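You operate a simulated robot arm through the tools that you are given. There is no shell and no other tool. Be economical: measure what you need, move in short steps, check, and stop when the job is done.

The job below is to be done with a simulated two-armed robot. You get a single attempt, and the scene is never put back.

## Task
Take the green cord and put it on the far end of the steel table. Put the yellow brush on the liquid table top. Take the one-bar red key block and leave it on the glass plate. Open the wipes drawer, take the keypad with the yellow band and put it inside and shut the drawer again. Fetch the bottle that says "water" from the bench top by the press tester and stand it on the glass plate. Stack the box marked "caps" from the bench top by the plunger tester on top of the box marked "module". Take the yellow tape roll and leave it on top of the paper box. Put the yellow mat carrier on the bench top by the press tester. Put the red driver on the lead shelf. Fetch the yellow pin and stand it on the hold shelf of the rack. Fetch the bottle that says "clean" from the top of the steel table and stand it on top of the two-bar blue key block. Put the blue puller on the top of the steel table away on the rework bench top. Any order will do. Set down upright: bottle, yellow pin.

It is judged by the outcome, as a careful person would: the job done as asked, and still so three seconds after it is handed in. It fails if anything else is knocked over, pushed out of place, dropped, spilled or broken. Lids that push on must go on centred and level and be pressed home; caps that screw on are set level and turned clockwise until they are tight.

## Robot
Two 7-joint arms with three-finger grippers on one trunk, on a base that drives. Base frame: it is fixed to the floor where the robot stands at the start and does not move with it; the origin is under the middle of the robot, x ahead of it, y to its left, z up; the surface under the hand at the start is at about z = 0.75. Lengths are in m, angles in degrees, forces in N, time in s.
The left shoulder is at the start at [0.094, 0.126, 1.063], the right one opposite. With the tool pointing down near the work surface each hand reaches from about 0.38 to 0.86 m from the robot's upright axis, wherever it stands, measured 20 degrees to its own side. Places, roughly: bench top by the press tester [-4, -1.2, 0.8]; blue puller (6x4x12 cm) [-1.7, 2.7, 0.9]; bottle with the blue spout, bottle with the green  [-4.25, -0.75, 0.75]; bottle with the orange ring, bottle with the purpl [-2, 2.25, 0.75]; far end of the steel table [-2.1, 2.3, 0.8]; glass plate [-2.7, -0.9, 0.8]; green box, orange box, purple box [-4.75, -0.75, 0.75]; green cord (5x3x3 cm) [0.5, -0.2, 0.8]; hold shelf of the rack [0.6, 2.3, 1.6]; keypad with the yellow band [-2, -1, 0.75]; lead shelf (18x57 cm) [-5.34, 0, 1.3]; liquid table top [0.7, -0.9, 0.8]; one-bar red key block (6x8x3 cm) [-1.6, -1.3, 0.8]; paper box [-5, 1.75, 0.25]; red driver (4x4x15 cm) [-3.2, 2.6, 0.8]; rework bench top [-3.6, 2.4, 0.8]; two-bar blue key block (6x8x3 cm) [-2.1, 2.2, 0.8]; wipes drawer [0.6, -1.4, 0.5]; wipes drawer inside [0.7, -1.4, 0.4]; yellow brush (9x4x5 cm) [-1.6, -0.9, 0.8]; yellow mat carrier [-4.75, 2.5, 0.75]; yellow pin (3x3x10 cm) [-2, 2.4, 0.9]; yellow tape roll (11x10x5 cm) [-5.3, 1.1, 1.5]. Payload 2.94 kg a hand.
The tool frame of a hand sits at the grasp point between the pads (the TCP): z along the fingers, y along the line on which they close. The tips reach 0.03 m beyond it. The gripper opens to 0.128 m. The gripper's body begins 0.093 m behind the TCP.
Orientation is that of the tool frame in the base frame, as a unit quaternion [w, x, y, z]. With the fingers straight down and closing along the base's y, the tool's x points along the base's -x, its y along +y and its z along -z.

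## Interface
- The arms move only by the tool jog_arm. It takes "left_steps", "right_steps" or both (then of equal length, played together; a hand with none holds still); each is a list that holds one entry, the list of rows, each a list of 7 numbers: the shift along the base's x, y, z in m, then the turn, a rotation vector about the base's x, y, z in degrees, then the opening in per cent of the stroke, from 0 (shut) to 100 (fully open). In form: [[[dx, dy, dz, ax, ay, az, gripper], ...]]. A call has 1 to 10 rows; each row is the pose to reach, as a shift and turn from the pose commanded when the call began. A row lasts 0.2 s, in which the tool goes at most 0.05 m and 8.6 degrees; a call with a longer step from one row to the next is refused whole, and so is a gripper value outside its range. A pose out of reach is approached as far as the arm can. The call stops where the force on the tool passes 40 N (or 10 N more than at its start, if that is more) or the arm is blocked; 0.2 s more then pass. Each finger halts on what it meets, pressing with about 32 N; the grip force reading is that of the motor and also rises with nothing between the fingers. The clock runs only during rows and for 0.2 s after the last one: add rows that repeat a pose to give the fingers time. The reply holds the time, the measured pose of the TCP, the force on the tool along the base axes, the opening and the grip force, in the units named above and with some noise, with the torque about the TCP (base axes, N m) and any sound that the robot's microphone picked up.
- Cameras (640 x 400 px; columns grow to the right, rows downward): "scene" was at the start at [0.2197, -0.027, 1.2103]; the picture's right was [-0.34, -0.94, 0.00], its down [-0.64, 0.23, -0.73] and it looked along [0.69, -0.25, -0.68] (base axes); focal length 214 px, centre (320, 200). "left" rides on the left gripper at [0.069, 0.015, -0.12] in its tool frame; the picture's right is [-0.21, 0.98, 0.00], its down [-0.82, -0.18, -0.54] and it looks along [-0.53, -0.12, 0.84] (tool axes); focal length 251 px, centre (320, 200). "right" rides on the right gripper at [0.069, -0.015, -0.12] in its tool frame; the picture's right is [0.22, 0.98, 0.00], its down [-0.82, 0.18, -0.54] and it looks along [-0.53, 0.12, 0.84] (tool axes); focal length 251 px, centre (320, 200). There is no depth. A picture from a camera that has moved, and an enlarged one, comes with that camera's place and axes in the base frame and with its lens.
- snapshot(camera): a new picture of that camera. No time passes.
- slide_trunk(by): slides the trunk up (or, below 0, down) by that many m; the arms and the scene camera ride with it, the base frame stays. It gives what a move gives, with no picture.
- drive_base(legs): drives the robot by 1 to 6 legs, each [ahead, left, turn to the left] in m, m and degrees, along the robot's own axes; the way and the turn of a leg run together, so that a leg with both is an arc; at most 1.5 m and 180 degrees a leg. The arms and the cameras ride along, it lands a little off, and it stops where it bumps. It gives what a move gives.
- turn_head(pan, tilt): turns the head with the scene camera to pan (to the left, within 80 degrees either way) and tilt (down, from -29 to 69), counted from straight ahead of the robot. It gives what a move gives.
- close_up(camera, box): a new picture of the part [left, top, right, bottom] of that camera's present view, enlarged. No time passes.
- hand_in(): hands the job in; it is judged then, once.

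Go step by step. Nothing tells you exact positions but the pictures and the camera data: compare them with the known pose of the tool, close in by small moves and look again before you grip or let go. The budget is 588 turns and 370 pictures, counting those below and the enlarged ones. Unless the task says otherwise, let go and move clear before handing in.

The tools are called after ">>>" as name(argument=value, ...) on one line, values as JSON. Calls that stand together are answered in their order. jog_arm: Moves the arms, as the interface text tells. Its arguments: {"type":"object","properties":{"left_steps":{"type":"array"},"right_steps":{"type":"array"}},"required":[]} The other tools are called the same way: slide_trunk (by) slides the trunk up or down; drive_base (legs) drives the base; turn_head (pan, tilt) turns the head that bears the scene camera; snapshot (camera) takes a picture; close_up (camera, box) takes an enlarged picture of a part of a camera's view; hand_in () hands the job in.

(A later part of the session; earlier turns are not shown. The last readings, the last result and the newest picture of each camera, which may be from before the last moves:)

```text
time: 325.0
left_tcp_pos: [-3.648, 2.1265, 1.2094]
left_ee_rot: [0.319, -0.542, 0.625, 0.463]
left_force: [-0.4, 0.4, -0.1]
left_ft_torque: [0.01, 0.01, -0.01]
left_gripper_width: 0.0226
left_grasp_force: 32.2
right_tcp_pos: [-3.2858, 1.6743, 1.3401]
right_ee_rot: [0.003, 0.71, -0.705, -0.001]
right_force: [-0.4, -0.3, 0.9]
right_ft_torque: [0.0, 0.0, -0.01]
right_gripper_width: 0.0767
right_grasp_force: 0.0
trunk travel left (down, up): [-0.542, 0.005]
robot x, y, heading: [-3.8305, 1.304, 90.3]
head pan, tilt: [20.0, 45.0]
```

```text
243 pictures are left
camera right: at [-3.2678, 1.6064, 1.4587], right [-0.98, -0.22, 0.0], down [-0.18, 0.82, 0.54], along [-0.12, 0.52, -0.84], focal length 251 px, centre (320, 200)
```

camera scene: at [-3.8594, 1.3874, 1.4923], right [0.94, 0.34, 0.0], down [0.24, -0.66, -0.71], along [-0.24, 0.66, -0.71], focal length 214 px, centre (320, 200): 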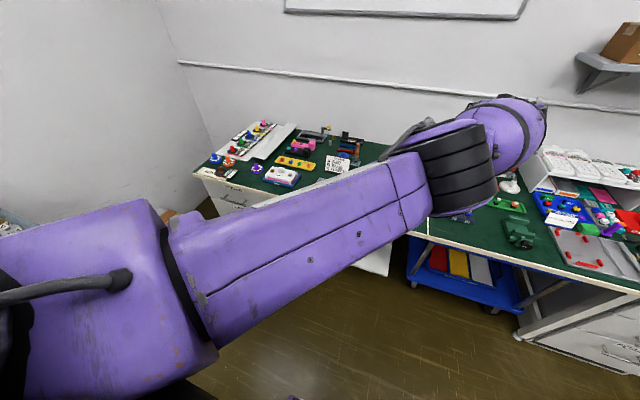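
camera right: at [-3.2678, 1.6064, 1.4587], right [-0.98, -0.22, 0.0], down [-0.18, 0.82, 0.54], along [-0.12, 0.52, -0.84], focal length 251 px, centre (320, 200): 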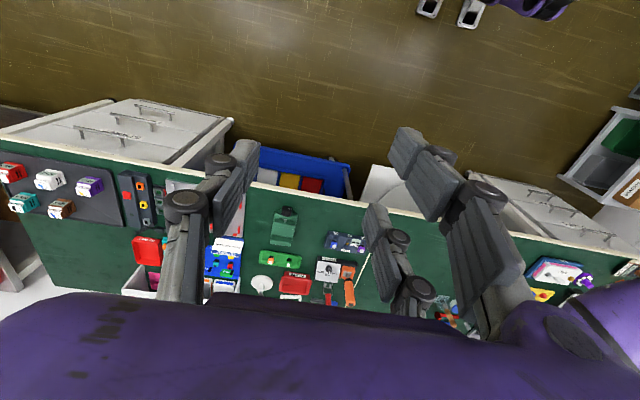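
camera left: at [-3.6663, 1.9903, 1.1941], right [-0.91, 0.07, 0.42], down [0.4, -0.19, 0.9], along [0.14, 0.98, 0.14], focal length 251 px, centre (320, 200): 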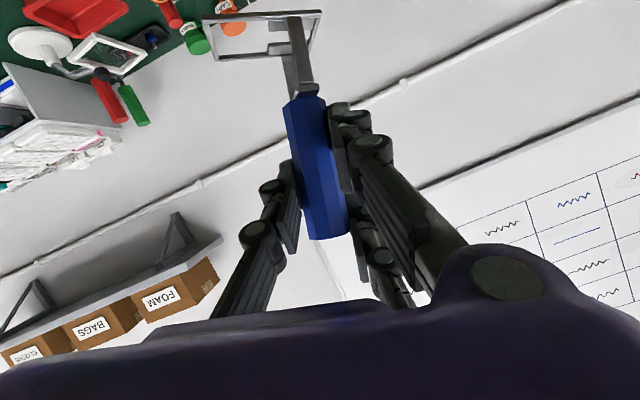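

Two benches join at x ≈ -3.6; just left of the seam is free. I'll shift there, lower the trunk and straighten the puller.

>>> drive_base(legs=[[0.12, 0.12, 0]])

>>> slide_trunk(by=-0.2)

>>> jog_arm(left_steps=[[[0, 0, 0, -3.8, -6.7, 0, 0], [0, 0, 0, -7.6, -13.5, 0, 0]]])

>>> turn_head(pan=-5, tilt=40)

>>> snapshot(camera="scene")

>>> snapshot(camera="left")

```text
time: 326.7
left_tcp_pos: [-3.764, 2.2481, 1.2094]
left_ee_rot: [0.321, -0.541, 0.624, 0.464]
left_force: [0.3, 0.8, -0.1]
left_ft_torque: [0.04, 0.0, 0.01]
left_gripper_width: 0.0222
left_grasp_force: 31.9
right_tcp_pos: [-3.4021, 1.7957, 1.3399]
right_ee_rot: [0.003, 0.709, -0.705, 0.0]
right_force: [0.0, -0.4, 0.4]
right_ft_torque: [-0.01, 0.03, 0.03]
right_gripper_width: 0.0766
right_grasp_force: 0.0
trunk travel left (down, up): [-0.542, 0.005]
robot x, y, heading: [-3.9492, 1.4239, 90.0]
head pan, tilt: [20.0, 45.0]
```

```text
time: 328.2
left_tcp_pos: [-3.7649, 2.2282, 0.8036]
left_ee_rot: [0.23, -0.583, 0.692, 0.359]
left_force: [-7.2, -8.2, 19.0]
left_ft_torque: [-0.74, -0.3, -0.35]
left_gripper_width: 0.0232
left_grasp_force: 32.4
right_tcp_pos: [-3.4048, 1.7946, 1.1967]
right_ee_rot: [0.006, 0.71, -0.704, 0.005]
right_force: [0.5, -1.0, 0.4]
right_ft_torque: [-0.02, 0.01, -0.03]
right_gripper_width: 0.0769
right_grasp_force: 0.1
trunk travel left (down, up): [-0.403, 0.144]
robot x, y, heading: [-3.9533, 1.4231, 90.1]
head pan, tilt: [20.0, 45.0]
stopped: the force on the tool passed its limit at 78 N (the readings are from after the stop); the commanded pose is now the measured one
```

```text
time: 328.8
left_tcp_pos: [-3.7623, 2.2395, 0.8003]
left_ee_rot: [0.272, -0.634, 0.682, 0.241]
left_force: [-17.9, -0.7, 25.3]
left_ft_torque: [-0.07, 1.14, -0.02]
left_gripper_width: 0.0215
left_grasp_force: 32.3
left hand out of reach, approached as far as the arm can: row 1, 2
right_tcp_pos: [-3.4071, 1.7951, 1.1983]
right_ee_rot: [0.004, 0.709, -0.705, 0.003]
right_force: [-0.1, 0.0, 0.6]
right_ft_torque: [0.02, 0.01, 0.02]
right_gripper_width: 0.0767
right_grasp_force: 0.1
trunk travel left (down, up): [-0.403, 0.144]
robot x, y, heading: [-3.9529, 1.4248, 90.3]
head pan, tilt: [20.0, 45.0]
```

```text
time: 329.6
left_tcp_pos: [-3.7599, 2.2393, 0.8013]
left_ee_rot: [0.272, -0.634, 0.683, 0.24]
left_force: [-14.5, 5.7, 27.4]
left_ft_torque: [0.19, 0.99, -0.09]
left_gripper_width: 0.0215
left_grasp_force: 32.0
right_tcp_pos: [-3.4048, 1.7949, 1.1988]
right_ee_rot: [0.005, 0.709, -0.705, 0.003]
right_force: [-0.6, 0.2, 0.5]
right_ft_torque: [-0.01, -0.04, 0.03]
right_gripper_width: 0.0768
right_grasp_force: 0.1
trunk travel left (down, up): [-0.403, 0.144]
robot x, y, heading: [-3.9506, 1.4247, 89.9]
head pan, tilt: [-5.0, 40.0]
```

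```text
242 pictures are left
camera scene: at [-3.9459, 1.6166, 1.3432], right [1.0, -0.09, 0.0], down [-0.05, -0.64, -0.77], along [0.07, 0.76, -0.64], focal length 214 px, centre (320, 200)
```

scene: 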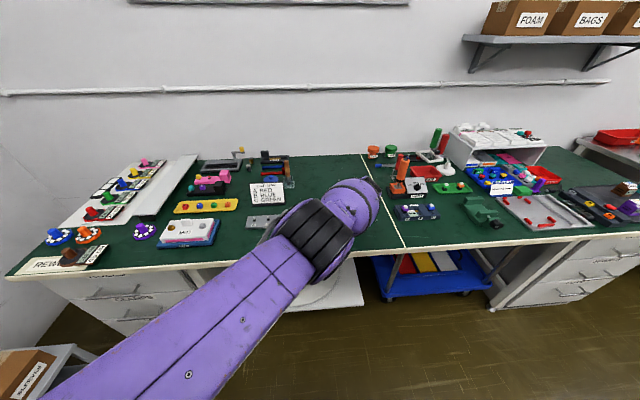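

```text
241 pictures are left
camera left: at [-3.7879, 2.1098, 0.8422], right [-0.96, 0.23, 0.13], down [0.18, 0.22, 0.96], along [0.2, 0.95, -0.26], focal length 251 px, centre (320, 200)
```

left: 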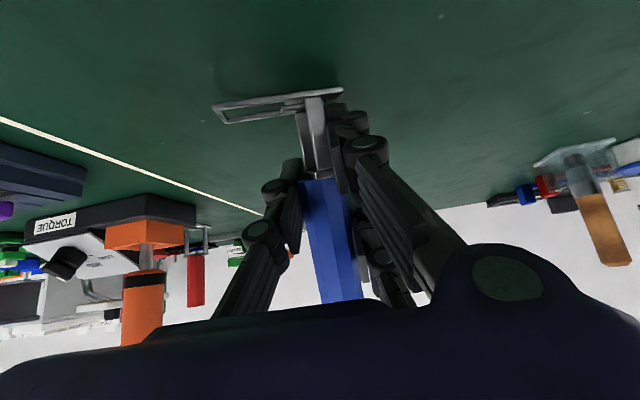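

The trunk slide brought the hand down farther than expected and the puller is already standing on the bench under pressure. I'll ease up a few mm to relieve the force.

>>> jog_arm(left_steps=[[[-0.001, 0, 0.002, 0, 0, 0, 0], [-0.001, 0, 0.003, 0, 0, 0, 0]]])

>>> close_up(camera="left", box=[180, 60, 440, 320])

```text
time: 330.2
left_tcp_pos: [-3.7586, 2.2394, 0.8019]
left_ee_rot: [0.271, -0.634, 0.683, 0.239]
left_force: [-10.1, 4.5, 21.0]
left_ft_torque: [0.24, 0.73, -0.05]
left_gripper_width: 0.0214
left_grasp_force: 31.8
right_tcp_pos: [-3.4061, 1.7965, 1.1968]
right_ee_rot: [0.006, 0.709, -0.705, 0.005]
right_force: [0.6, -0.4, -0.6]
right_ft_torque: [0.02, 0.02, -0.02]
right_gripper_width: 0.0768
right_grasp_force: 0.0
trunk travel left (down, up): [-0.403, 0.144]
robot x, y, heading: [-3.9498, 1.4241, 90.0]
head pan, tilt: [-5.0, 40.0]
```

```text
1.54 times, centred on (310, 190) of left
camera zoom: at [-3.7868, 2.1098, 0.8429], right [-0.96, 0.24, 0.13], down [0.18, 0.23, 0.96], along [0.2, 0.94, -0.26], focal length 387 px, centre (335, 215)
```

zoom: 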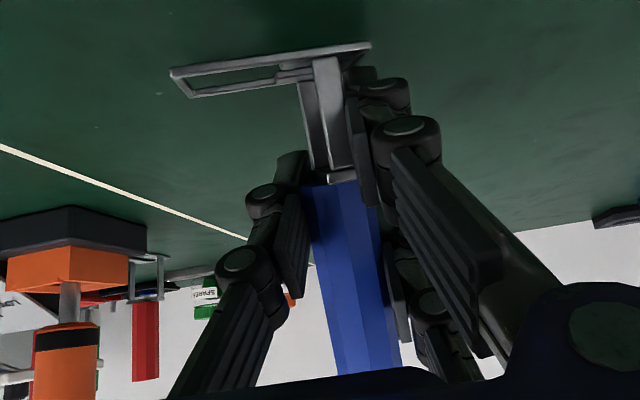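

>>> jog_arm(left_steps=[[[0, 0, 0.002, 0, 0, 0, 0], [0, 0, 0.004, 0, 0, 0, 0]]])

```text
time: 330.9
left_tcp_pos: [-3.7587, 2.239, 0.8019]
left_ee_rot: [0.267, -0.637, 0.683, 0.239]
left_force: [-6.7, 2.1, 8.5]
left_ft_torque: [0.14, 0.47, -0.04]
left_gripper_width: 0.0213
left_grasp_force: 31.7
right_tcp_pos: [-3.4047, 1.7956, 1.1977]
right_ee_rot: [0.006, 0.709, -0.705, 0.004]
right_force: [-0.9, -0.7, -1.3]
right_ft_torque: [0.01, 0.03, -0.01]
right_gripper_width: 0.0769
right_grasp_force: 0.0
trunk travel left (down, up): [-0.403, 0.144]
robot x, y, heading: [-3.9527, 1.4219, 90.2]
head pan, tilt: [-5.0, 40.0]
```

Force is down to ~8 N. A bit more easing, then open gradually.

>>> jog_arm(left_steps=[[[0.001, 0, 0.003, 0, 0, 0, 0], [0.001, 0, 0.003, 0, 0, 0, 16], [0.001, 0, 0.003, 0, 0, 0, 20], [0.001, 0, 0.003, 0, 0, 0, 25], [0.001, 0, 0.003, 0, 0, 0, 32], [0.001, 0, 0.003, 0, 0, 0, 40]]])

>>> close_up(camera="left", box=[180, 60, 440, 320])

```text
time: 332.2
left_tcp_pos: [-3.7552, 2.2409, 0.805]
left_ee_rot: [0.269, -0.636, 0.682, 0.239]
left_force: [0.0, 0.9, 0.0]
left_ft_torque: [0.02, 0.0, 0.0]
left_gripper_width: 0.051
left_grasp_force: 0.1
right_tcp_pos: [-3.4039, 1.7975, 1.1959]
right_ee_rot: [0.005, 0.709, -0.705, 0.003]
right_force: [-0.2, 0.0, 0.5]
right_ft_torque: [0.0, -0.02, 0.01]
right_gripper_width: 0.0767
right_grasp_force: 0.0
trunk travel left (down, up): [-0.403, 0.144]
robot x, y, heading: [-3.949, 1.4214, 89.9]
head pan, tilt: [-5.0, 40.0]
```

```text
1.54 times, centred on (310, 190) of left
camera zoom: at [-3.784, 2.112, 0.8477], right [-0.96, 0.24, 0.13], down [0.19, 0.23, 0.95], along [0.19, 0.94, -0.27], focal length 387 px, centre (335, 215)
```

zoom: 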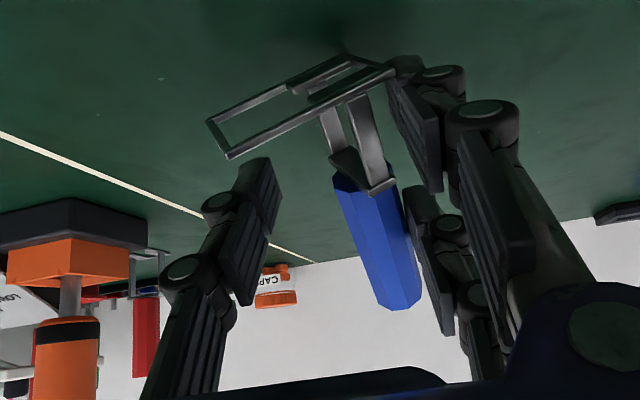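

The puller is tilting gently against the two fingers. I'll lower it softly by moving the fingers slowly away in the direction it leans.

>>> jog_arm(left_steps=[[[-0.008, 0, 0, 0, 0, 0, 40], [-0.016, 0, 0, 0, 0, 0, 40], [-0.024, 0, 0, 0, 0, 0, 40], [-0.032, 0, 0, 0, 0, 0, 40], [-0.04, 0, 0, 0, 0, 0, 45]]])

>>> close_up(camera="left", box=[180, 60, 440, 320])

```text
time: 333.4
left_tcp_pos: [-3.7831, 2.2561, 0.8004]
left_ee_rot: [0.271, -0.635, 0.683, 0.239]
left_force: [-0.1, -1.6, 4.7]
left_ft_torque: [0.04, -0.2, -0.08]
left_gripper_width: 0.059
left_grasp_force: 1.6
left hand out of reach, approached as far as the arm can: row 1, 2, 3, 4, 5
right_tcp_pos: [-3.4039, 1.7967, 1.1968]
right_ee_rot: [0.006, 0.708, -0.706, 0.004]
right_force: [-0.4, -0.8, -0.7]
right_ft_torque: [0.04, -0.01, 0.04]
right_gripper_width: 0.0768
right_grasp_force: 0.0
trunk travel left (down, up): [-0.403, 0.144]
robot x, y, heading: [-3.9476, 1.4225, 89.9]
head pan, tilt: [-5.0, 40.0]
```

```text
1.54 times, centred on (310, 190) of left
camera zoom: at [-3.811, 2.1268, 0.8427], right [-0.96, 0.24, 0.13], down [0.18, 0.23, 0.96], along [0.2, 0.94, -0.26], focal length 387 px, centre (335, 215)
```

zoom: 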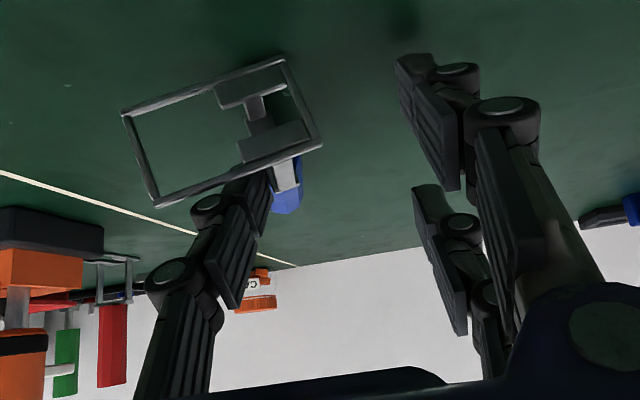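

The puller lies on the bench, handle pointing away. I'll withdraw the hand straight back with the base.

>>> drive_base(legs=[[-0.06, 0, 0]])

>>> close_up(camera="left", box=[120, 20, 500, 320])

```text
time: 334.4
left_tcp_pos: [-3.7859, 2.1966, 0.7987]
left_ee_rot: [0.269, -0.636, 0.683, 0.239]
left_force: [0.2, -0.2, 0.4]
left_ft_torque: [-0.01, -0.01, -0.03]
left_gripper_width: 0.0575
left_grasp_force: 0.1
right_tcp_pos: [-3.4048, 1.7377, 1.1956]
right_ee_rot: [0.006, 0.71, -0.704, 0.004]
right_force: [-0.2, -1.2, -0.1]
right_ft_torque: [0.05, 0.0, -0.02]
right_gripper_width: 0.0765
right_grasp_force: 0.0
trunk travel left (down, up): [-0.403, 0.144]
robot x, y, heading: [-3.952, 1.3679, 89.9]
head pan, tilt: [-5.0, 40.0]
```

```text
1.33 times, centred on (310, 170) of left
camera zoom: at [-3.8128, 2.0674, 0.8412], right [-0.96, 0.23, 0.13], down [0.18, 0.23, 0.95], along [0.19, 0.94, -0.27], focal length 335 px, centre (333, 240)
```

zoom: 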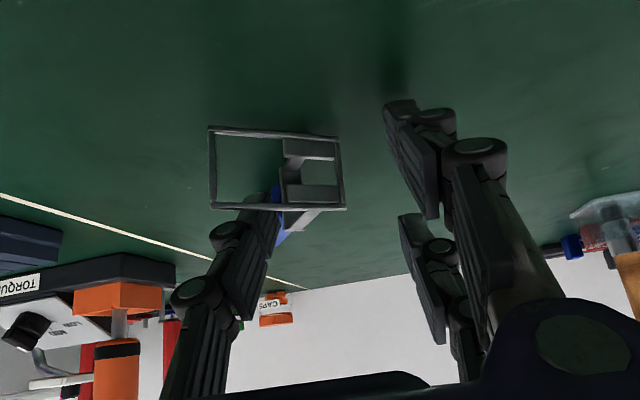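

Clear. Raise and fold the left hand.

>>> jog_arm(left_steps=[[[0, -0.02, 0.04, 0, 0, 0, 50], [0, -0.04, 0.08, 0, 0, 0, 50], [0, -0.06, 0.12, 0, 0, 0, 50], [0, -0.08, 0.16, 0, 0, 0, 50], [0, -0.1, 0.2, 0, 0, 0, 50], [0, -0.12, 0.24, 0, 0, 0, 50], [0, -0.14, 0.28, 0, 0, 0, 50]]])

>>> snapshot(camera="scene")

```text
time: 336.1
left_tcp_pos: [-3.6653, 2.1511, 1.0509]
left_ee_rot: [0.264, -0.65, 0.671, 0.241]
left_force: [0.2, -1.1, 0.2]
left_ft_torque: [0.04, 0.05, 0.05]
left_gripper_width: 0.064
left_grasp_force: 0.1
left hand out of reach, approached as far as the arm can: row 1, 2, 3, 4, 5, 6, 7
right_tcp_pos: [-3.4027, 1.7351, 1.1958]
right_ee_rot: [0.006, 0.711, -0.704, 0.002]
right_force: [-0.4, -0.6, -0.3]
right_ft_torque: [0.08, 0.03, 0.04]
right_gripper_width: 0.0768
right_grasp_force: 0.0
trunk travel left (down, up): [-0.403, 0.144]
robot x, y, heading: [-3.949, 1.3637, 89.9]
head pan, tilt: [-5.0, 40.0]
stopped in row 7 (left hand): the force on the tool passed its limit at 68 N (the readings are from after the stop); the commanded pose is now the measured one
```

```text
236 pictures are left
camera scene: at [-3.9405, 1.5554, 1.3434], right [1.0, -0.09, 0.0], down [-0.06, -0.64, -0.77], along [0.07, 0.77, -0.64], focal length 214 px, centre (320, 200)
```

scene: 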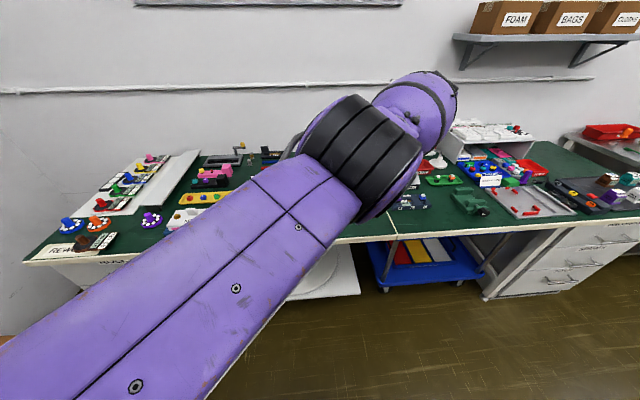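

It stopped with a force spike at the left hand; let me look at what it met.

>>> snapshot(camera="left")

>>> snapshot(camera="right")

```text
235 pictures are left
camera left: at [-3.6887, 2.0217, 1.0938], right [-0.97, 0.2, 0.12], down [0.17, 0.24, 0.95], along [0.16, 0.95, -0.27], focal length 251 px, centre (320, 200)
```

left: 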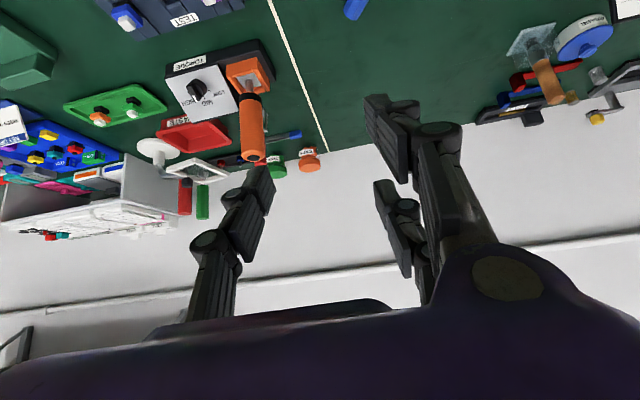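

```text
234 pictures are left
camera right: at [-3.3857, 1.6686, 1.3164], right [-0.97, -0.23, 0.01], down [-0.19, 0.83, 0.53], along [-0.13, 0.52, -0.85], focal length 251 px, centre (320, 200)
```

right: 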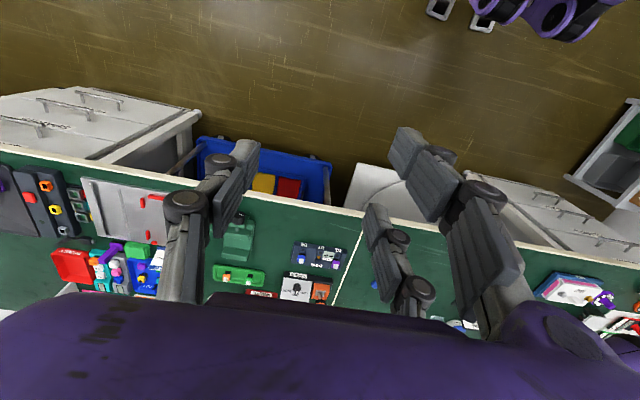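

Everything on the bench is still in order. Fold the left arm back to its normal pose.

>>> jog_arm(left_steps=[[[-0.02, -0.03, 0.02, -4.2, 0.2, 0.2, 60], [-0.05, -0.06, 0.04, -8.4, 0.4, 0.4, 60], [-0.08, -0.09, 0.06, -12.6, 0.6, 0.6, 60], [-0.115, -0.12, 0.07, -16.8, 0.8, 0.8, 60], [-0.15, -0.15, 0.08, -21, 1, 1, 60], [-0.185, -0.18, 0.08, -25, 1.1, 1.1, 60], [-0.22, -0.21, 0.08, -29.2, 1.3, 1.3, 60], [-0.255, -0.24, 0.08, -33.4, 1.5, 1.5, 60], [-0.29, -0.27, 0.08, -37.6, 1.7, 1.7, 60], [-0.325, -0.3, 0.08, -41.8, 1.9, 1.8, 60]]])

>>> jog_arm(left_steps=[[[-0.04, -0.01, 0, 0, 0, 0, 60], [-0.08, -0.02, 0, 0, 0, 0, 60], [-0.12, -0.03, 0, 0, 0, 0, 60], [-0.16, -0.04, 0, 0, 0, 0, 60]]])

>>> turn_head(pan=0, tilt=35)

>>> snapshot(camera="scene")

```text
time: 338.3
left_tcp_pos: [-3.8992, 2.1011, 1.1556]
left_ee_rot: [0.001, -0.702, 0.712, -0.006]
left_force: [-0.6, -0.3, 0.2]
left_ft_torque: [-0.02, 0.0, -0.01]
left_gripper_width: 0.0768
left_grasp_force: 0.2
left hand out of reach, approached as far as the arm can: row 1, 2, 3, 4, 5, 6, 7, 8, 9, 10
right_tcp_pos: [-3.4068, 1.741, 1.195]
right_ee_rot: [0.007, 0.712, -0.702, 0.006]
right_force: [-1.3, 0.1, -0.2]
right_ft_torque: [-0.07, -0.01, 0.05]
right_gripper_width: 0.0767
right_grasp_force: 0.1
trunk travel left (down, up): [-0.403, 0.144]
robot x, y, heading: [-3.9488, 1.3658, 89.7]
head pan, tilt: [-5.0, 40.0]
```

```text
time: 339.3
left_tcp_pos: [-4.0466, 2.1291, 1.1835]
left_ee_rot: [0.003, -0.702, 0.712, -0.006]
left_force: [-0.8, -0.4, 0.1]
left_ft_torque: [0.04, -0.01, 0.02]
left_gripper_width: 0.077
left_grasp_force: 0.1
left hand out of reach, approached as far as the arm can: row 1, 2, 3, 4
right_tcp_pos: [-3.4078, 1.7408, 1.1974]
right_ee_rot: [0.005, 0.712, -0.702, 0.005]
right_force: [-0.8, -0.1, 0.8]
right_ft_torque: [0.0, -0.06, 0.01]
right_gripper_width: 0.0765
right_grasp_force: 0.0
trunk travel left (down, up): [-0.403, 0.144]
robot x, y, heading: [-3.9496, 1.3629, 89.8]
head pan, tilt: [-5.0, 40.0]
```

```text
time: 339.9
left_tcp_pos: [-4.0435, 2.1294, 1.1828]
left_ee_rot: [0.001, -0.703, 0.711, -0.006]
left_force: [-1.6, -0.4, 0.0]
left_ft_torque: [0.04, 0.04, 0.0]
left_gripper_width: 0.0767
left_grasp_force: 0.1
right_tcp_pos: [-3.4065, 1.7408, 1.1964]
right_ee_rot: [0.006, 0.712, -0.702, 0.005]
right_force: [-0.1, 0.3, 0.4]
right_ft_torque: [0.0, -0.03, -0.02]
right_gripper_width: 0.0767
right_grasp_force: 0.1
trunk travel left (down, up): [-0.403, 0.144]
robot x, y, heading: [-3.9487, 1.3642, 90.0]
head pan, tilt: [0.0, 35.0]
```

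```text
233 pictures are left
camera scene: at [-3.951, 1.5634, 1.3503], right [1.0, 0.0, 0.0], down [0.0, -0.57, -0.82], along [0.0, 0.82, -0.57], focal length 214 px, centre (320, 200)
```

scene: 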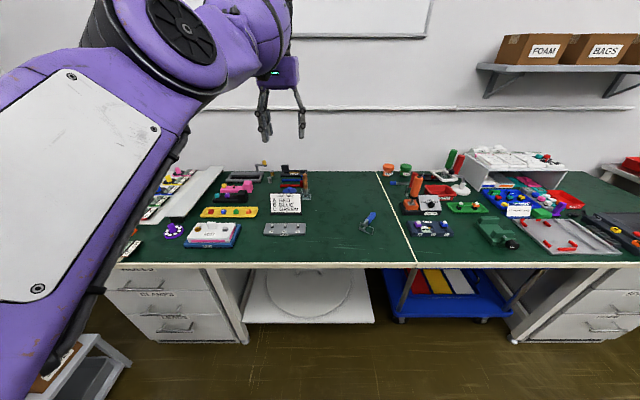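

The puller lies on the rework bench and all is in order. Now look at the red driver.

>>> close_up(camera="scene", box=[370, 130, 530, 250])

>>> jog_arm(left_steps=[[[-0.01, -0.04, 0, 0, 0, 0, 60], [-0.02, -0.08, 0, 0, 0, 0, 60], [-0.03, -0.12, 0, 0, 0, 0, 60], [-0.04, -0.16, 0, 0, 0, 0, 60], [-0.05, -0.2, 0, 0, 0, 0, 60], [-0.06, -0.24, 0, 0, 0, 0, 60], [-0.07, -0.28, 0, 0, 0, 0, 60], [-0.08, -0.32, 0, 0, 0, 0, 60]]])

```text
3.33 times, centred on (450, 190) of scene
camera zoom: at [-3.951, 1.5634, 1.3503], right [1.0, 0.0, 0.0], down [0.0, -0.57, -0.82], along [0.0, 0.82, -0.57], focal length 715 px, centre (-113, 233)
```

zoom: 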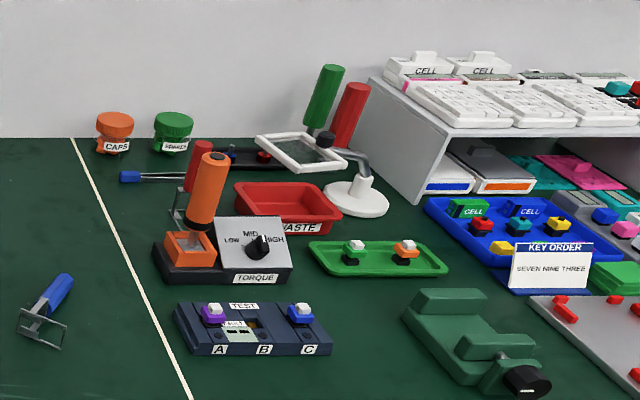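

```text
time: 341.8
left_tcp_pos: [-4.0681, 2.1113, 1.2406]
left_ee_rot: [0.002, -0.702, 0.712, -0.004]
left_force: [-0.3, 0.3, -0.6]
left_ft_torque: [0.0, -0.01, -0.02]
left_gripper_width: 0.0768
left_grasp_force: 0.1
left hand out of reach, approached as far as the arm can: row 1, 2, 3, 4, 5, 6, 7, 8
right_tcp_pos: [-3.4045, 1.7395, 1.1974]
right_ee_rot: [0.006, 0.711, -0.703, 0.004]
right_force: [-0.9, -0.4, -1.2]
right_ft_torque: [-0.03, -0.02, -0.03]
right_gripper_width: 0.0771
right_grasp_force: 0.2
trunk travel left (down, up): [-0.403, 0.144]
robot x, y, heading: [-3.949, 1.3626, 89.9]
head pan, tilt: [0.0, 35.0]
```

The red driver is the red stick at about (-3.236, 2.57) beside a green one behind the magnifier. The left arm is at a joint limit; I'll try unwinding its wrist yaw while retracting.

>>> jog_arm(left_steps=[[[-0.03, -0.02, -0.02, 0, 0, 8, 60], [-0.06, -0.04, -0.04, 0, 0, 16, 60], [-0.09, -0.06, -0.06, 0, 0, 24, 60], [-0.12, -0.08, -0.06, 0, 0, 32, 60], [-0.15, -0.1, -0.06, 0, 0, 40, 60]]])

>>> jog_arm(left_steps=[[[0, -0.04, 0, 0, 0, 0, 60], [0, -0.08, 0, 0, 0, 0, 60], [0, -0.12, 0, 0, 0, 0, 60], [0, -0.16, 0, 0, 0, 0, 60]]])

```text
time: 342.9
left_tcp_pos: [-4.2251, 2.1202, 1.2165]
left_ee_rot: [-0.002, 0.904, -0.427, 0.005]
left_force: [-0.9, -0.3, 0.3]
left_ft_torque: [0.05, 0.0, 0.0]
left_gripper_width: 0.0769
left_grasp_force: 0.0
left hand out of reach, approached as far as the arm can: row 1, 2, 3, 4, 5
right_tcp_pos: [-3.407, 1.7407, 1.1964]
right_ee_rot: [0.006, 0.711, -0.703, 0.005]
right_force: [-0.5, 0.2, 0.4]
right_ft_torque: [0.0, -0.02, 0.0]
right_gripper_width: 0.0766
right_grasp_force: 0.0
trunk travel left (down, up): [-0.403, 0.144]
robot x, y, heading: [-3.9511, 1.3664, 90.0]
head pan, tilt: [0.0, 35.0]
```

```text
time: 343.9
left_tcp_pos: [-4.2395, 2.1023, 1.2547]
left_ee_rot: [-0.004, 0.904, -0.428, 0.004]
left_force: [0.5, -0.7, -0.5]
left_ft_torque: [-0.01, -0.01, 0.02]
left_gripper_width: 0.0768
left_grasp_force: 0.0
left hand out of reach, approached as far as the arm can: row 1, 2, 3, 4
right_tcp_pos: [-3.4077, 1.7392, 1.1955]
right_ee_rot: [0.006, 0.711, -0.703, 0.005]
right_force: [0.6, -0.2, -0.3]
right_ft_torque: [-0.02, 0.03, -0.02]
right_gripper_width: 0.077
right_grasp_force: 0.0
trunk travel left (down, up): [-0.403, 0.144]
robot x, y, heading: [-3.9507, 1.3661, 90.1]
head pan, tilt: [0.0, 35.0]
```

The left arm seems stuck at a joint limit. I'll back away from the bench into free space before unwinding it.

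>>> drive_base(legs=[[-0.6, 0, 0]])

>>> turn_head(pan=40, tilt=10)

>>> snapshot(camera="scene")

```text
time: 347.3
left_tcp_pos: [-4.2406, 1.5104, 1.2528]
left_ee_rot: [-0.003, 0.904, -0.427, 0.003]
left_force: [0.8, -0.1, -0.2]
left_ft_torque: [0.01, 0.02, -0.01]
left_gripper_width: 0.0768
left_grasp_force: 0.1
right_tcp_pos: [-3.4075, 1.1503, 1.1965]
right_ee_rot: [0.006, 0.712, -0.702, 0.005]
right_force: [0.5, 0.1, 0.6]
right_ft_torque: [0.0, 0.01, 0.02]
right_gripper_width: 0.077
right_grasp_force: 0.1
trunk travel left (down, up): [-0.403, 0.144]
robot x, y, heading: [-3.9517, 0.7764, 89.8]
head pan, tilt: [0.0, 35.0]
```

```text
time: 348.4
left_tcp_pos: [-4.242, 1.5103, 1.2519]
left_ee_rot: [-0.002, 0.905, -0.426, 0.003]
left_force: [-0.7, 0.1, -0.1]
left_ft_torque: [0.01, -0.01, 0.01]
left_gripper_width: 0.0769
left_grasp_force: 0.0
right_tcp_pos: [-3.4064, 1.1508, 1.1964]
right_ee_rot: [0.005, 0.713, -0.701, 0.005]
right_force: [-0.6, 0.1, -0.7]
right_ft_torque: [0.02, 0.03, -0.01]
right_gripper_width: 0.0768
right_grasp_force: 0.1
trunk travel left (down, up): [-0.403, 0.144]
robot x, y, heading: [-3.953, 0.7745, 90.0]
head pan, tilt: [40.0, 10.0]
```

```text
231 pictures are left
camera scene: at [-4.0109, 0.9556, 1.3904], right [0.77, 0.64, 0.0], down [0.11, -0.13, -0.98], along [-0.63, 0.75, -0.17], focal length 214 px, centre (320, 200)
```

scene: 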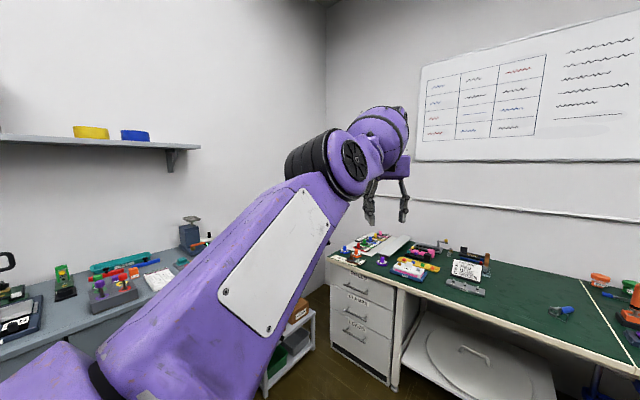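

>>> jog_arm(left_steps=[[[0, -0.01, -0.04, 0, 0, 0, 60], [0, -0.02, -0.08, 0, 0, 0, 60], [0, -0.03, -0.12, 0, 0, 0, 60], [0, -0.04, -0.16, 0, 0, 0, 60], [0, -0.05, -0.2, 0, 0, 0, 60], [0, -0.07, -0.24, 0, 0, 0, 60], [0, -0.09, -0.28, 0, 0, 0, 60], [0, -0.12, -0.3, 0, 0, 0, 60], [0, -0.16, -0.3, 0, 0, 0, 60], [0, -0.2, -0.3, 0, 0, 0, 60]]])

```text
time: 350.6
left_tcp_pos: [-4.2753, 1.5629, 1.0209]
left_ee_rot: [-0.003, 0.904, -0.427, 0.004]
left_force: [-0.2, -0.4, 0.4]
left_ft_torque: [-0.03, -0.02, -0.01]
left_gripper_width: 0.0769
left_grasp_force: 0.1
left hand out of reach, approached as far as the arm can: row 1, 2, 3, 4, 5, 6, 7, 8, 9, 10
right_tcp_pos: [-3.4074, 1.151, 1.1959]
right_ee_rot: [0.007, 0.713, -0.701, 0.005]
right_force: [-1.1, 0.6, 0.1]
right_ft_torque: [-0.02, -0.01, 0.04]
right_gripper_width: 0.0767
right_grasp_force: 0.0
trunk travel left (down, up): [-0.403, 0.144]
robot x, y, heading: [-3.9497, 0.7738, 90.1]
head pan, tilt: [40.0, 10.0]
```

>>> slide_trunk(by=-0.1)

>>> jog_arm(left_steps=[[[0, -0.04, 0.02, 5, 0, 0, 60], [0, -0.08, 0.04, 10, 0, 0, 60], [0, -0.12, 0.06, 15, 0, 0, 60], [0, -0.16, 0.06, 20, 0, 0, 60], [0, -0.2, 0.06, 25, 0, 0, 60], [0, -0.24, 0.06, 30, 0, 0, 60]]])

```text
time: 351.9
left_tcp_pos: [-4.2746, 1.559, 0.8551]
left_ee_rot: [0.043, 0.903, -0.426, 0.025]
left_force: [0.6, 0.4, 0.3]
left_ft_torque: [0.02, 0.0, -0.02]
left_gripper_width: 0.0767
left_grasp_force: 0.1
right_tcp_pos: [-3.407, 1.1505, 1.0954]
right_ee_rot: [0.007, 0.713, -0.701, 0.005]
right_force: [0.3, 0.5, -0.7]
right_ft_torque: [-0.03, -0.01, -0.03]
right_gripper_width: 0.0767
right_grasp_force: 0.1
trunk travel left (down, up): [-0.303, 0.244]
robot x, y, heading: [-3.9466, 0.775, 90.2]
head pan, tilt: [40.0, 10.0]
```

```text
time: 353.3
left_tcp_pos: [-4.4189, 1.6243, 0.9794]
left_ee_rot: [-0.189, 0.885, -0.419, -0.079]
left_force: [-0.2, -0.7, -0.3]
left_ft_torque: [0.05, 0.02, 0.01]
left_gripper_width: 0.077
left_grasp_force: 0.2
left hand out of reach, approached as far as the arm can: row 1, 2, 3, 4, 5, 6
right_tcp_pos: [-3.4083, 1.1499, 1.0972]
right_ee_rot: [0.005, 0.714, -0.7, 0.006]
right_force: [0.3, -0.1, 0.5]
right_ft_torque: [0.02, -0.06, -0.01]
right_gripper_width: 0.0768
right_grasp_force: 0.2
trunk travel left (down, up): [-0.303, 0.244]
robot x, y, heading: [-3.9484, 0.7731, 90.3]
head pan, tilt: [40.0, 10.0]
```

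The elbow bends only when the hand swings to the right; I'll sweep it rightward with a pull back.

>>> jog_arm(left_steps=[[[0.045, 0, 0.01, -4, 0, -3, 60], [0.09, 0, 0.02, -8, 0, -6, 60], [0.135, -0.01, 0.03, -12, 0, -9, 60], [0.18, -0.02, 0.04, -16, 0, -12, 60], [0.225, -0.03, 0.05, -20, 0, -15, 60], [0.27, -0.05, 0.06, -24, 0, -18, 60], [0.31, -0.07, 0.07, -28, 0, -21, 60], [0.35, -0.09, 0.08, -30, 0, -24, 60], [0.39, -0.11, 0.09, -30, 0, -27, 60], [0.43, -0.13, 0.1, -30, 0, -30, 60]]])

>>> snapshot(camera="scene")

```text
refused: row 6 steps farther than a row can; nothing moved
```

```text
230 pictures are left
camera scene: at [-4.0133, 0.9799, 1.2908], right [0.76, 0.64, 0.0], down [0.11, -0.13, -0.98], along [-0.63, 0.75, -0.17], focal length 214 px, centre (320, 200)
```

scene: 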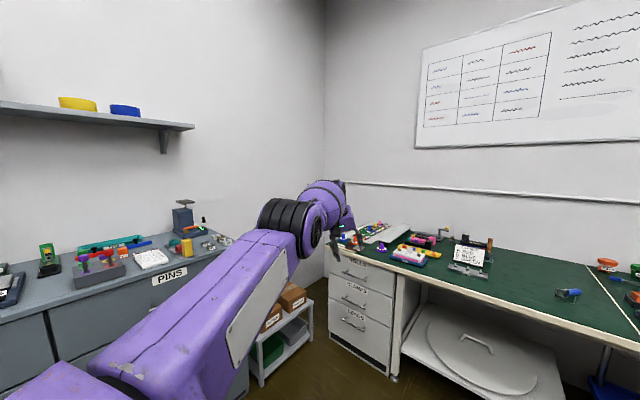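

>>> jog_arm(left_steps=[[[0.04, 0, 0.01, -3, 0, -3, 60], [0.08, 0, 0.02, -6, 0, -6, 60], [0.12, -0.01, 0.03, -9, 0, -9, 60], [0.16, -0.02, 0.04, -12, 0, -12, 60], [0.2, -0.03, 0.05, -15, 0, -15, 60], [0.24, -0.05, 0.06, -18, 0, -18, 60], [0.28, -0.07, 0.07, -21, 0, -21, 60], [0.32, -0.09, 0.08, -24, 0, -24, 60], [0.36, -0.11, 0.09, -27, 0, -27, 60], [0.4, -0.13, 0.1, -30, 0, -30, 60]]])

```text
time: 355.5
left_tcp_pos: [-4.009, 1.5224, 1.0873]
left_ee_rot: [0.024, 0.766, -0.638, 0.076]
left_force: [0.1, 0.4, -0.8]
left_ft_torque: [0.04, 0.03, -0.03]
left_gripper_width: 0.077
left_grasp_force: 0.0
left hand out of reach, approached as far as the arm can: row 1, 2, 3, 4, 5, 6, 7, 8, 9, 10
right_tcp_pos: [-3.4056, 1.1508, 1.0962]
right_ee_rot: [0.007, 0.712, -0.702, 0.004]
right_force: [-0.2, -0.5, 0.1]
right_ft_torque: [-0.01, 0.05, -0.01]
right_gripper_width: 0.0769
right_grasp_force: 0.0
trunk travel left (down, up): [-0.303, 0.244]
robot x, y, heading: [-3.951, 0.775, 90.2]
head pan, tilt: [40.0, 10.0]
```

It's bending now. Continue right and back.

>>> jog_arm(left_steps=[[[0.03, -0.02, 0, 0, 0, -2, 60], [0.06, -0.04, 0, 0, 0, -4, 60], [0.09, -0.06, 0, 0, 0, -6, 60], [0.12, -0.09, 0, 0, 0, -8, 60], [0.14, -0.12, 0, 0, 0, -10, 60], [0.15, -0.15, 0, 0, 0, -10, 60], [0.15, -0.19, 0, 0, 0, -10, 60], [0.14, -0.23, 0, 0, 0, -10, 60]]])

```text
time: 357.3
left_tcp_pos: [-3.795, 1.4352, 1.1052]
left_ee_rot: [0.031, 0.708, -0.702, 0.074]
left_force: [-0.3, -0.3, -0.1]
left_ft_torque: [-0.03, -0.08, 0.01]
left_gripper_width: 0.0768
left_grasp_force: 0.1
left hand out of reach, approached as far as the arm can: row 1, 2, 3, 4, 5, 6, 7, 8
right_tcp_pos: [-3.407, 1.1511, 1.0968]
right_ee_rot: [0.007, 0.712, -0.702, 0.006]
right_force: [-0.8, 0.4, -0.1]
right_ft_torque: [-0.06, -0.05, -0.01]
right_gripper_width: 0.077
right_grasp_force: 0.0
trunk travel left (down, up): [-0.303, 0.244]
robot x, y, heading: [-3.9503, 0.7729, 90.0]
head pan, tilt: [40.0, 10.0]
```

>>> jog_arm(left_steps=[[[0.03, -0.03, -0.02, 0, 0, -6, 60], [0.06, -0.06, -0.04, 0, 0, -12, 60], [0.09, -0.09, -0.06, 0, 0, -18, 60], [0.11, -0.13, -0.07, 0, 0, -24, 60], [0.12, -0.17, -0.08, 0, 0, -30, 60], [0.12, -0.21, -0.08, 0, 0, -36, 60], [0.11, -0.25, -0.08, 0, 0, -42, 60], [0.1, -0.29, -0.08, 0, 0, -48, 60]]])

>>> turn_head(pan=20, tilt=35)

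>>> snapshot(camera="scene")

```text
time: 358.9
left_tcp_pos: [-3.6558, 1.3225, 0.9942]
left_ee_rot: [-0.069, -0.479, 0.866, -0.129]
left_force: [-1.0, -0.4, -0.2]
left_ft_torque: [0.0, -0.02, -0.06]
left_gripper_width: 0.0767
left_grasp_force: 0.0
left hand out of reach, approached as far as the arm can: row 1, 2, 3, 4, 5, 6, 7
right_tcp_pos: [-3.4076, 1.1527, 1.0959]
right_ee_rot: [0.007, 0.713, -0.701, 0.006]
right_force: [0.7, 0.2, 0.3]
right_ft_torque: [-0.02, -0.01, -0.01]
right_gripper_width: 0.0768
right_grasp_force: 0.1
trunk travel left (down, up): [-0.303, 0.244]
robot x, y, heading: [-3.9543, 0.7725, 89.9]
head pan, tilt: [40.0, 10.0]
stopped in row 7 (left hand): the arm was blocked; the commanded pose is now the measured one
```

```text
time: 359.8
left_tcp_pos: [-3.6541, 1.3211, 0.9948]
left_ee_rot: [-0.07, -0.478, 0.866, -0.128]
left_force: [-0.3, 1.0, 0.2]
left_ft_torque: [-0.01, 0.0, 0.02]
left_gripper_width: 0.0768
left_grasp_force: 0.1
right_tcp_pos: [-3.4079, 1.1499, 1.095]
right_ee_rot: [0.006, 0.713, -0.702, 0.005]
right_force: [0.2, -0.1, -1.6]
right_ft_torque: [0.0, -0.03, 0.03]
right_gripper_width: 0.0766
right_grasp_force: 0.0
trunk travel left (down, up): [-0.303, 0.244]
robot x, y, heading: [-3.9505, 0.772, 90.3]
head pan, tilt: [20.0, 35.0]
```

```text
229 pictures are left
camera scene: at [-3.9815, 0.9924, 1.2506], right [0.94, 0.34, 0.0], down [0.2, -0.54, -0.82], along [-0.28, 0.77, -0.57], focal length 214 px, centre (320, 200)
```

scene: 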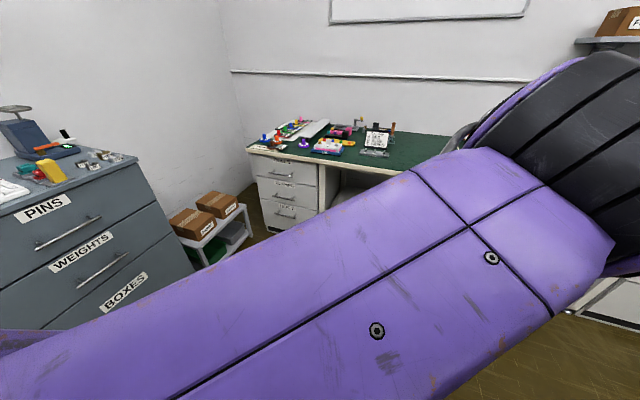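

>>> jog_arm(right_steps=[[[0.03, 0, 0.0, 0, 0, 0, 60], [0.07, 0, 0, 0, 0, 0, 60], [0.11, 0, 0, 0, 0, 0, 60], [0.15, 0, 0, 0, 0, 0, 60], [0.19, 0, 0, 0, 0, 0, 60]]])

>>> jog_arm(left_steps=[[[-0.04, -0.02, 0.0, 0, 0, 5, 60], [-0.08, -0.04, 0, 0, 0, 10, 60], [-0.12, -0.06, 0, 0, 0, 15, 60], [-0.16, -0.08, 0, 0, 0, 20, 60], [-0.2, -0.1, 0, 0, 0, 25, 60], [-0.24, -0.12, 0, 0, 0, 30, 60], [-0.28, -0.14, 0, 0, 0, 35, 60]]])

>>> snapshot(camera="scene")

```text
time: 361.0
left_tcp_pos: [-3.6545, 1.3228, 0.9959]
left_ee_rot: [-0.07, -0.479, 0.866, -0.127]
left_force: [0.5, 0.0, 0.8]
left_ft_torque: [-0.03, -0.02, -0.01]
left_gripper_width: 0.0768
left_grasp_force: 0.1
right_tcp_pos: [-3.2169, 1.1501, 1.0942]
right_ee_rot: [0.006, 0.713, -0.701, 0.005]
right_force: [0.7, -0.5, -0.7]
right_ft_torque: [0.01, 0.02, 0.02]
right_gripper_width: 0.0769
right_grasp_force: 0.1
trunk travel left (down, up): [-0.303, 0.244]
robot x, y, heading: [-3.9526, 0.7756, 90.3]
head pan, tilt: [20.0, 35.0]
```

```text
time: 362.6
left_tcp_pos: [-3.7957, 1.4533, 1.0203]
left_ee_rot: [0.031, 0.714, -0.685, 0.142]
left_force: [-0.4, -0.7, -0.5]
left_ft_torque: [-0.01, -0.04, 0.05]
left_gripper_width: 0.077
left_grasp_force: 0.0
left hand out of reach, approached as far as the arm can: row 1, 2, 3, 4, 5, 6, 7
right_tcp_pos: [-3.218, 1.1514, 1.0951]
right_ee_rot: [0.005, 0.713, -0.701, 0.006]
right_force: [-0.2, 0.1, 0.5]
right_ft_torque: [-0.04, -0.01, 0.01]
right_gripper_width: 0.0766
right_grasp_force: 0.1
trunk travel left (down, up): [-0.303, 0.244]
robot x, y, heading: [-3.95, 0.7734, 90.1]
head pan, tilt: [20.0, 35.0]
```

```text
228 pictures are left
camera scene: at [-3.9829, 0.9925, 1.2505], right [0.94, 0.34, 0.0], down [0.2, -0.54, -0.82], along [-0.28, 0.77, -0.57], focal length 214 px, centre (320, 200)
```

scene: 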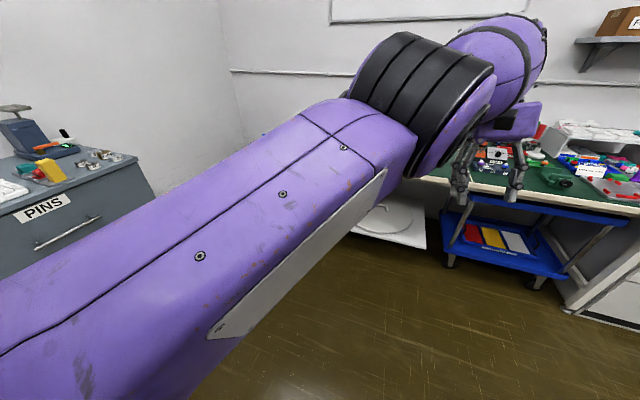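

>>> jog_arm(left_steps=[[[0.04, -0.02, 0, 0, 0, -6, 60], [0.08, -0.04, 0, 0, 0, -12, 60], [0.12, -0.06, 0, 0, 0, -18, 60], [0.16, -0.08, 0, 0, 0, -24, 60], [0.195, -0.11, 0, 0, 0, -30, 60], [0.215, -0.15, 0, 0, 0, -36, 60], [0.23, -0.19, 0, 0, 0, -42, 60], [0.24, -0.23, 0, 0, 0, -48, 60], [0.24, -0.275, 0, 0, 0, -54, 60], [0.24, -0.32, 0, 0, 0, -60, 60]]])

```text
time: 364.4
left_tcp_pos: [-3.6532, 1.317, 1.0732]
left_ee_rot: [-0.03, -0.465, 0.871, -0.155]
left_force: [0.1, 0.6, -0.2]
left_ft_torque: [-0.07, -0.01, 0.0]
left_gripper_width: 0.0769
left_grasp_force: 0.1
left hand out of reach, approached as far as the arm can: row 1, 2, 3, 4, 5, 6, 7, 8, 9
right_tcp_pos: [-3.2151, 1.1506, 1.0935]
right_ee_rot: [0.007, 0.712, -0.702, 0.004]
right_force: [-0.1, 0.9, -0.1]
right_ft_torque: [-0.08, 0.02, 0.01]
right_gripper_width: 0.0766
right_grasp_force: 0.0
trunk travel left (down, up): [-0.303, 0.244]
robot x, y, heading: [-3.9477, 0.7734, 90.0]
head pan, tilt: [20.0, 35.0]
stopped in row 9 (left hand): the arm was blocked; the commanded pose is now the measured one
```

Still blocked, probably against the right forearm. I'll lift the left hand over it while pulling in.

>>> jog_arm(left_steps=[[[0, 0, 0.045, 0, 0, 0, 60], [0, 0, 0.09, 0, 0, 0, 60], [0, 0, 0.135, 0, 0, 0, 60], [0, 0, 0.18, 0, 0, 0, 60], [0, 0, 0.225, 0, 0, 0, 60], [0, -0.03, 0.25, 0, 0, 0, 60], [0, -0.07, 0.26, 0, 0, 0, 60], [0, -0.11, 0.27, 0, 0, 0, 60], [0, -0.15, 0.28, 0, 0, 0, 60], [0, -0.19, 0.28, 0, 0, 0, 60]]])

>>> turn_head(pan=10, tilt=10)

>>> snapshot(camera="scene")

```text
time: 366.6
left_tcp_pos: [-3.6716, 1.1202, 1.3011]
left_ee_rot: [-0.033, -0.473, 0.869, -0.141]
left_force: [0.1, -11.3, 11.8]
left_ft_torque: [1.4, 0.08, 0.05]
left_gripper_width: 0.0767
left_grasp_force: 0.1
left hand out of reach, approached as far as the arm can: row 1, 2, 3, 4, 5, 6, 7, 8, 9, 10
right_tcp_pos: [-3.2166, 1.148, 1.0938]
right_ee_rot: [0.006, 0.711, -0.703, 0.004]
right_force: [0.8, 0.9, -1.4]
right_ft_torque: [-0.09, 0.01, 0.03]
right_gripper_width: 0.0768
right_grasp_force: 0.1
trunk travel left (down, up): [-0.303, 0.244]
robot x, y, heading: [-3.9511, 0.7724, 89.9]
head pan, tilt: [20.0, 35.0]
```

```text
time: 367.5
left_tcp_pos: [-3.6724, 1.1268, 1.2961]
left_ee_rot: [-0.037, -0.479, 0.866, -0.139]
left_force: [0.4, -0.5, -0.5]
left_ft_torque: [-0.02, 0.02, 0.03]
left_gripper_width: 0.0769
left_grasp_force: 0.0
right_tcp_pos: [-3.2163, 1.1489, 1.0939]
right_ee_rot: [0.005, 0.712, -0.702, 0.005]
right_force: [0.1, 0.0, -0.6]
right_ft_torque: [-0.03, -0.03, 0.01]
right_gripper_width: 0.0769
right_grasp_force: 0.0
trunk travel left (down, up): [-0.303, 0.244]
robot x, y, heading: [-3.9542, 0.7736, 90.1]
head pan, tilt: [10.0, 10.0]
```

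```text
227 pictures are left
camera scene: at [-3.9817, 0.9981, 1.2867], right [0.94, 0.33, 0.0], down [0.07, -0.2, -0.98], along [-0.32, 0.92, -0.21], focal length 214 px, centre (320, 200)
```

scene: 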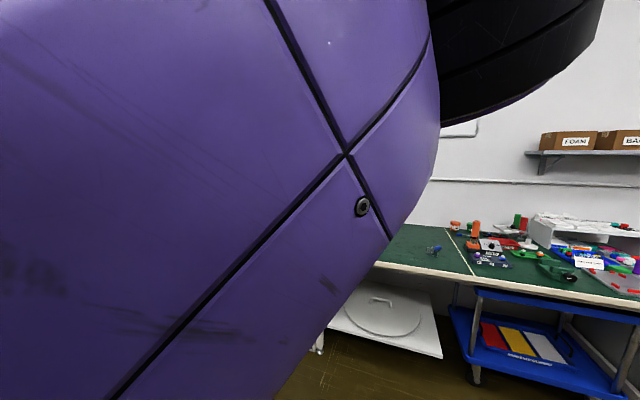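

It is flexing now. Bring the hand back to the left gradually.

>>> jog_arm(left_steps=[[[-0.035, 0.01, -0.01, 0, 0, 6, 60], [-0.07, 0.02, -0.02, 0, 0, 12, 60], [-0.105, 0.03, -0.03, 0, 0, 18, 60], [-0.14, 0.04, -0.04, 0, 0, 24, 60], [-0.175, 0.05, -0.05, 0, 0, 30, 60], [-0.21, 0.06, -0.06, 0, 0, 36, 60], [-0.245, 0.07, -0.07, 0, 0, 42, 60], [-0.28, 0.08, -0.08, 0, 0, 48, 60], [-0.315, 0.09, -0.09, 0, 0, 54, 60], [-0.35, 0.1, -0.1, 0, 0, 60, 60]]])

>>> turn_head(pan=30, tilt=20)

>>> snapshot(camera="scene")

```text
time: 369.7
left_tcp_pos: [-4.0217, 1.2076, 1.2128]
left_ee_rot: [-0.05, 0.837, -0.525, 0.147]
left_force: [-1.1, 0.4, 0.2]
left_ft_torque: [-0.04, -0.04, 0.0]
left_gripper_width: 0.077
left_grasp_force: 0.0
right_tcp_pos: [-3.2175, 1.1474, 1.0949]
right_ee_rot: [0.006, 0.713, -0.701, 0.004]
right_force: [-0.9, 0.5, 0.9]
right_ft_torque: [-0.01, -0.04, -0.02]
right_gripper_width: 0.0769
right_grasp_force: 0.1
trunk travel left (down, up): [-0.303, 0.244]
robot x, y, heading: [-3.9493, 0.7728, 90.1]
head pan, tilt: [10.0, 10.0]
```

```text
time: 370.6
left_tcp_pos: [-4.0213, 1.2083, 1.2135]
left_ee_rot: [-0.05, 0.837, -0.525, 0.147]
left_force: [0.4, -0.1, 0.3]
left_ft_torque: [0.0, 0.01, 0.0]
left_gripper_width: 0.0767
left_grasp_force: 0.1
right_tcp_pos: [-3.2155, 1.1488, 1.0937]
right_ee_rot: [0.005, 0.712, -0.702, 0.005]
right_force: [0.0, 0.3, -0.5]
right_ft_torque: [0.01, 0.01, 0.01]
right_gripper_width: 0.0771
right_grasp_force: 0.1
trunk travel left (down, up): [-0.303, 0.244]
robot x, y, heading: [-3.9521, 0.7729, 90.0]
head pan, tilt: [30.0, 20.0]
```

```text
226 pictures are left
camera scene: at [-3.9977, 0.9902, 1.2744], right [0.87, 0.5, 0.0], down [0.17, -0.3, -0.94], along [-0.47, 0.81, -0.34], focal length 214 px, centre (320, 200)
```

scene: 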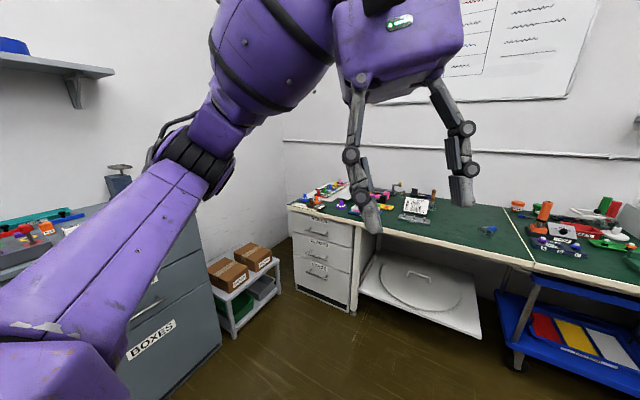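

The left arm is free again. Restore its standard downward orientation.

>>> jog_arm(left_steps=[[[-0.03, 0, -0.02, 1.6, 3.2, -5.1, 70], [-0.06, 0, -0.04, 3.2, 6.5, -10.2, 80], [-0.09, 0, -0.06, 4.7, 9.7, -15.4, 90], [-0.12, 0, -0.08, 6.3, 13, -20.5, 100], [-0.15, 0, -0.1, 7.9, 16.2, -25.6, 100]]], right_steps=[[[-0.03, 0, 0, 0, 0, 0, 70], [-0.07, 0, 0, 0, 0, 0, 80], [-0.11, 0, 0, 0, 0, 0, 90], [-0.15, 0, 0, 0, 0, 0, 100], [-0.19, 0, 0, 0, 0, 0, 100]]])

```text
time: 371.8
left_tcp_pos: [-4.1747, 1.2069, 1.1123]
left_ee_rot: [-0.002, -0.707, 0.707, 0.0]
left_force: [0.5, 0.7, -1.1]
left_ft_torque: [0.0, -0.06, 0.03]
left_gripper_width: 0.128
left_grasp_force: 0.0
right_tcp_pos: [-3.4079, 1.1496, 1.094]
right_ee_rot: [0.006, 0.712, -0.702, 0.005]
right_force: [-0.3, -0.2, 0.0]
right_ft_torque: [0.04, -0.04, 0.01]
right_gripper_width: 0.128
right_grasp_force: 0.1
trunk travel left (down, up): [-0.303, 0.244]
robot x, y, heading: [-3.9476, 0.7717, 90.2]
head pan, tilt: [30.0, 20.0]
```

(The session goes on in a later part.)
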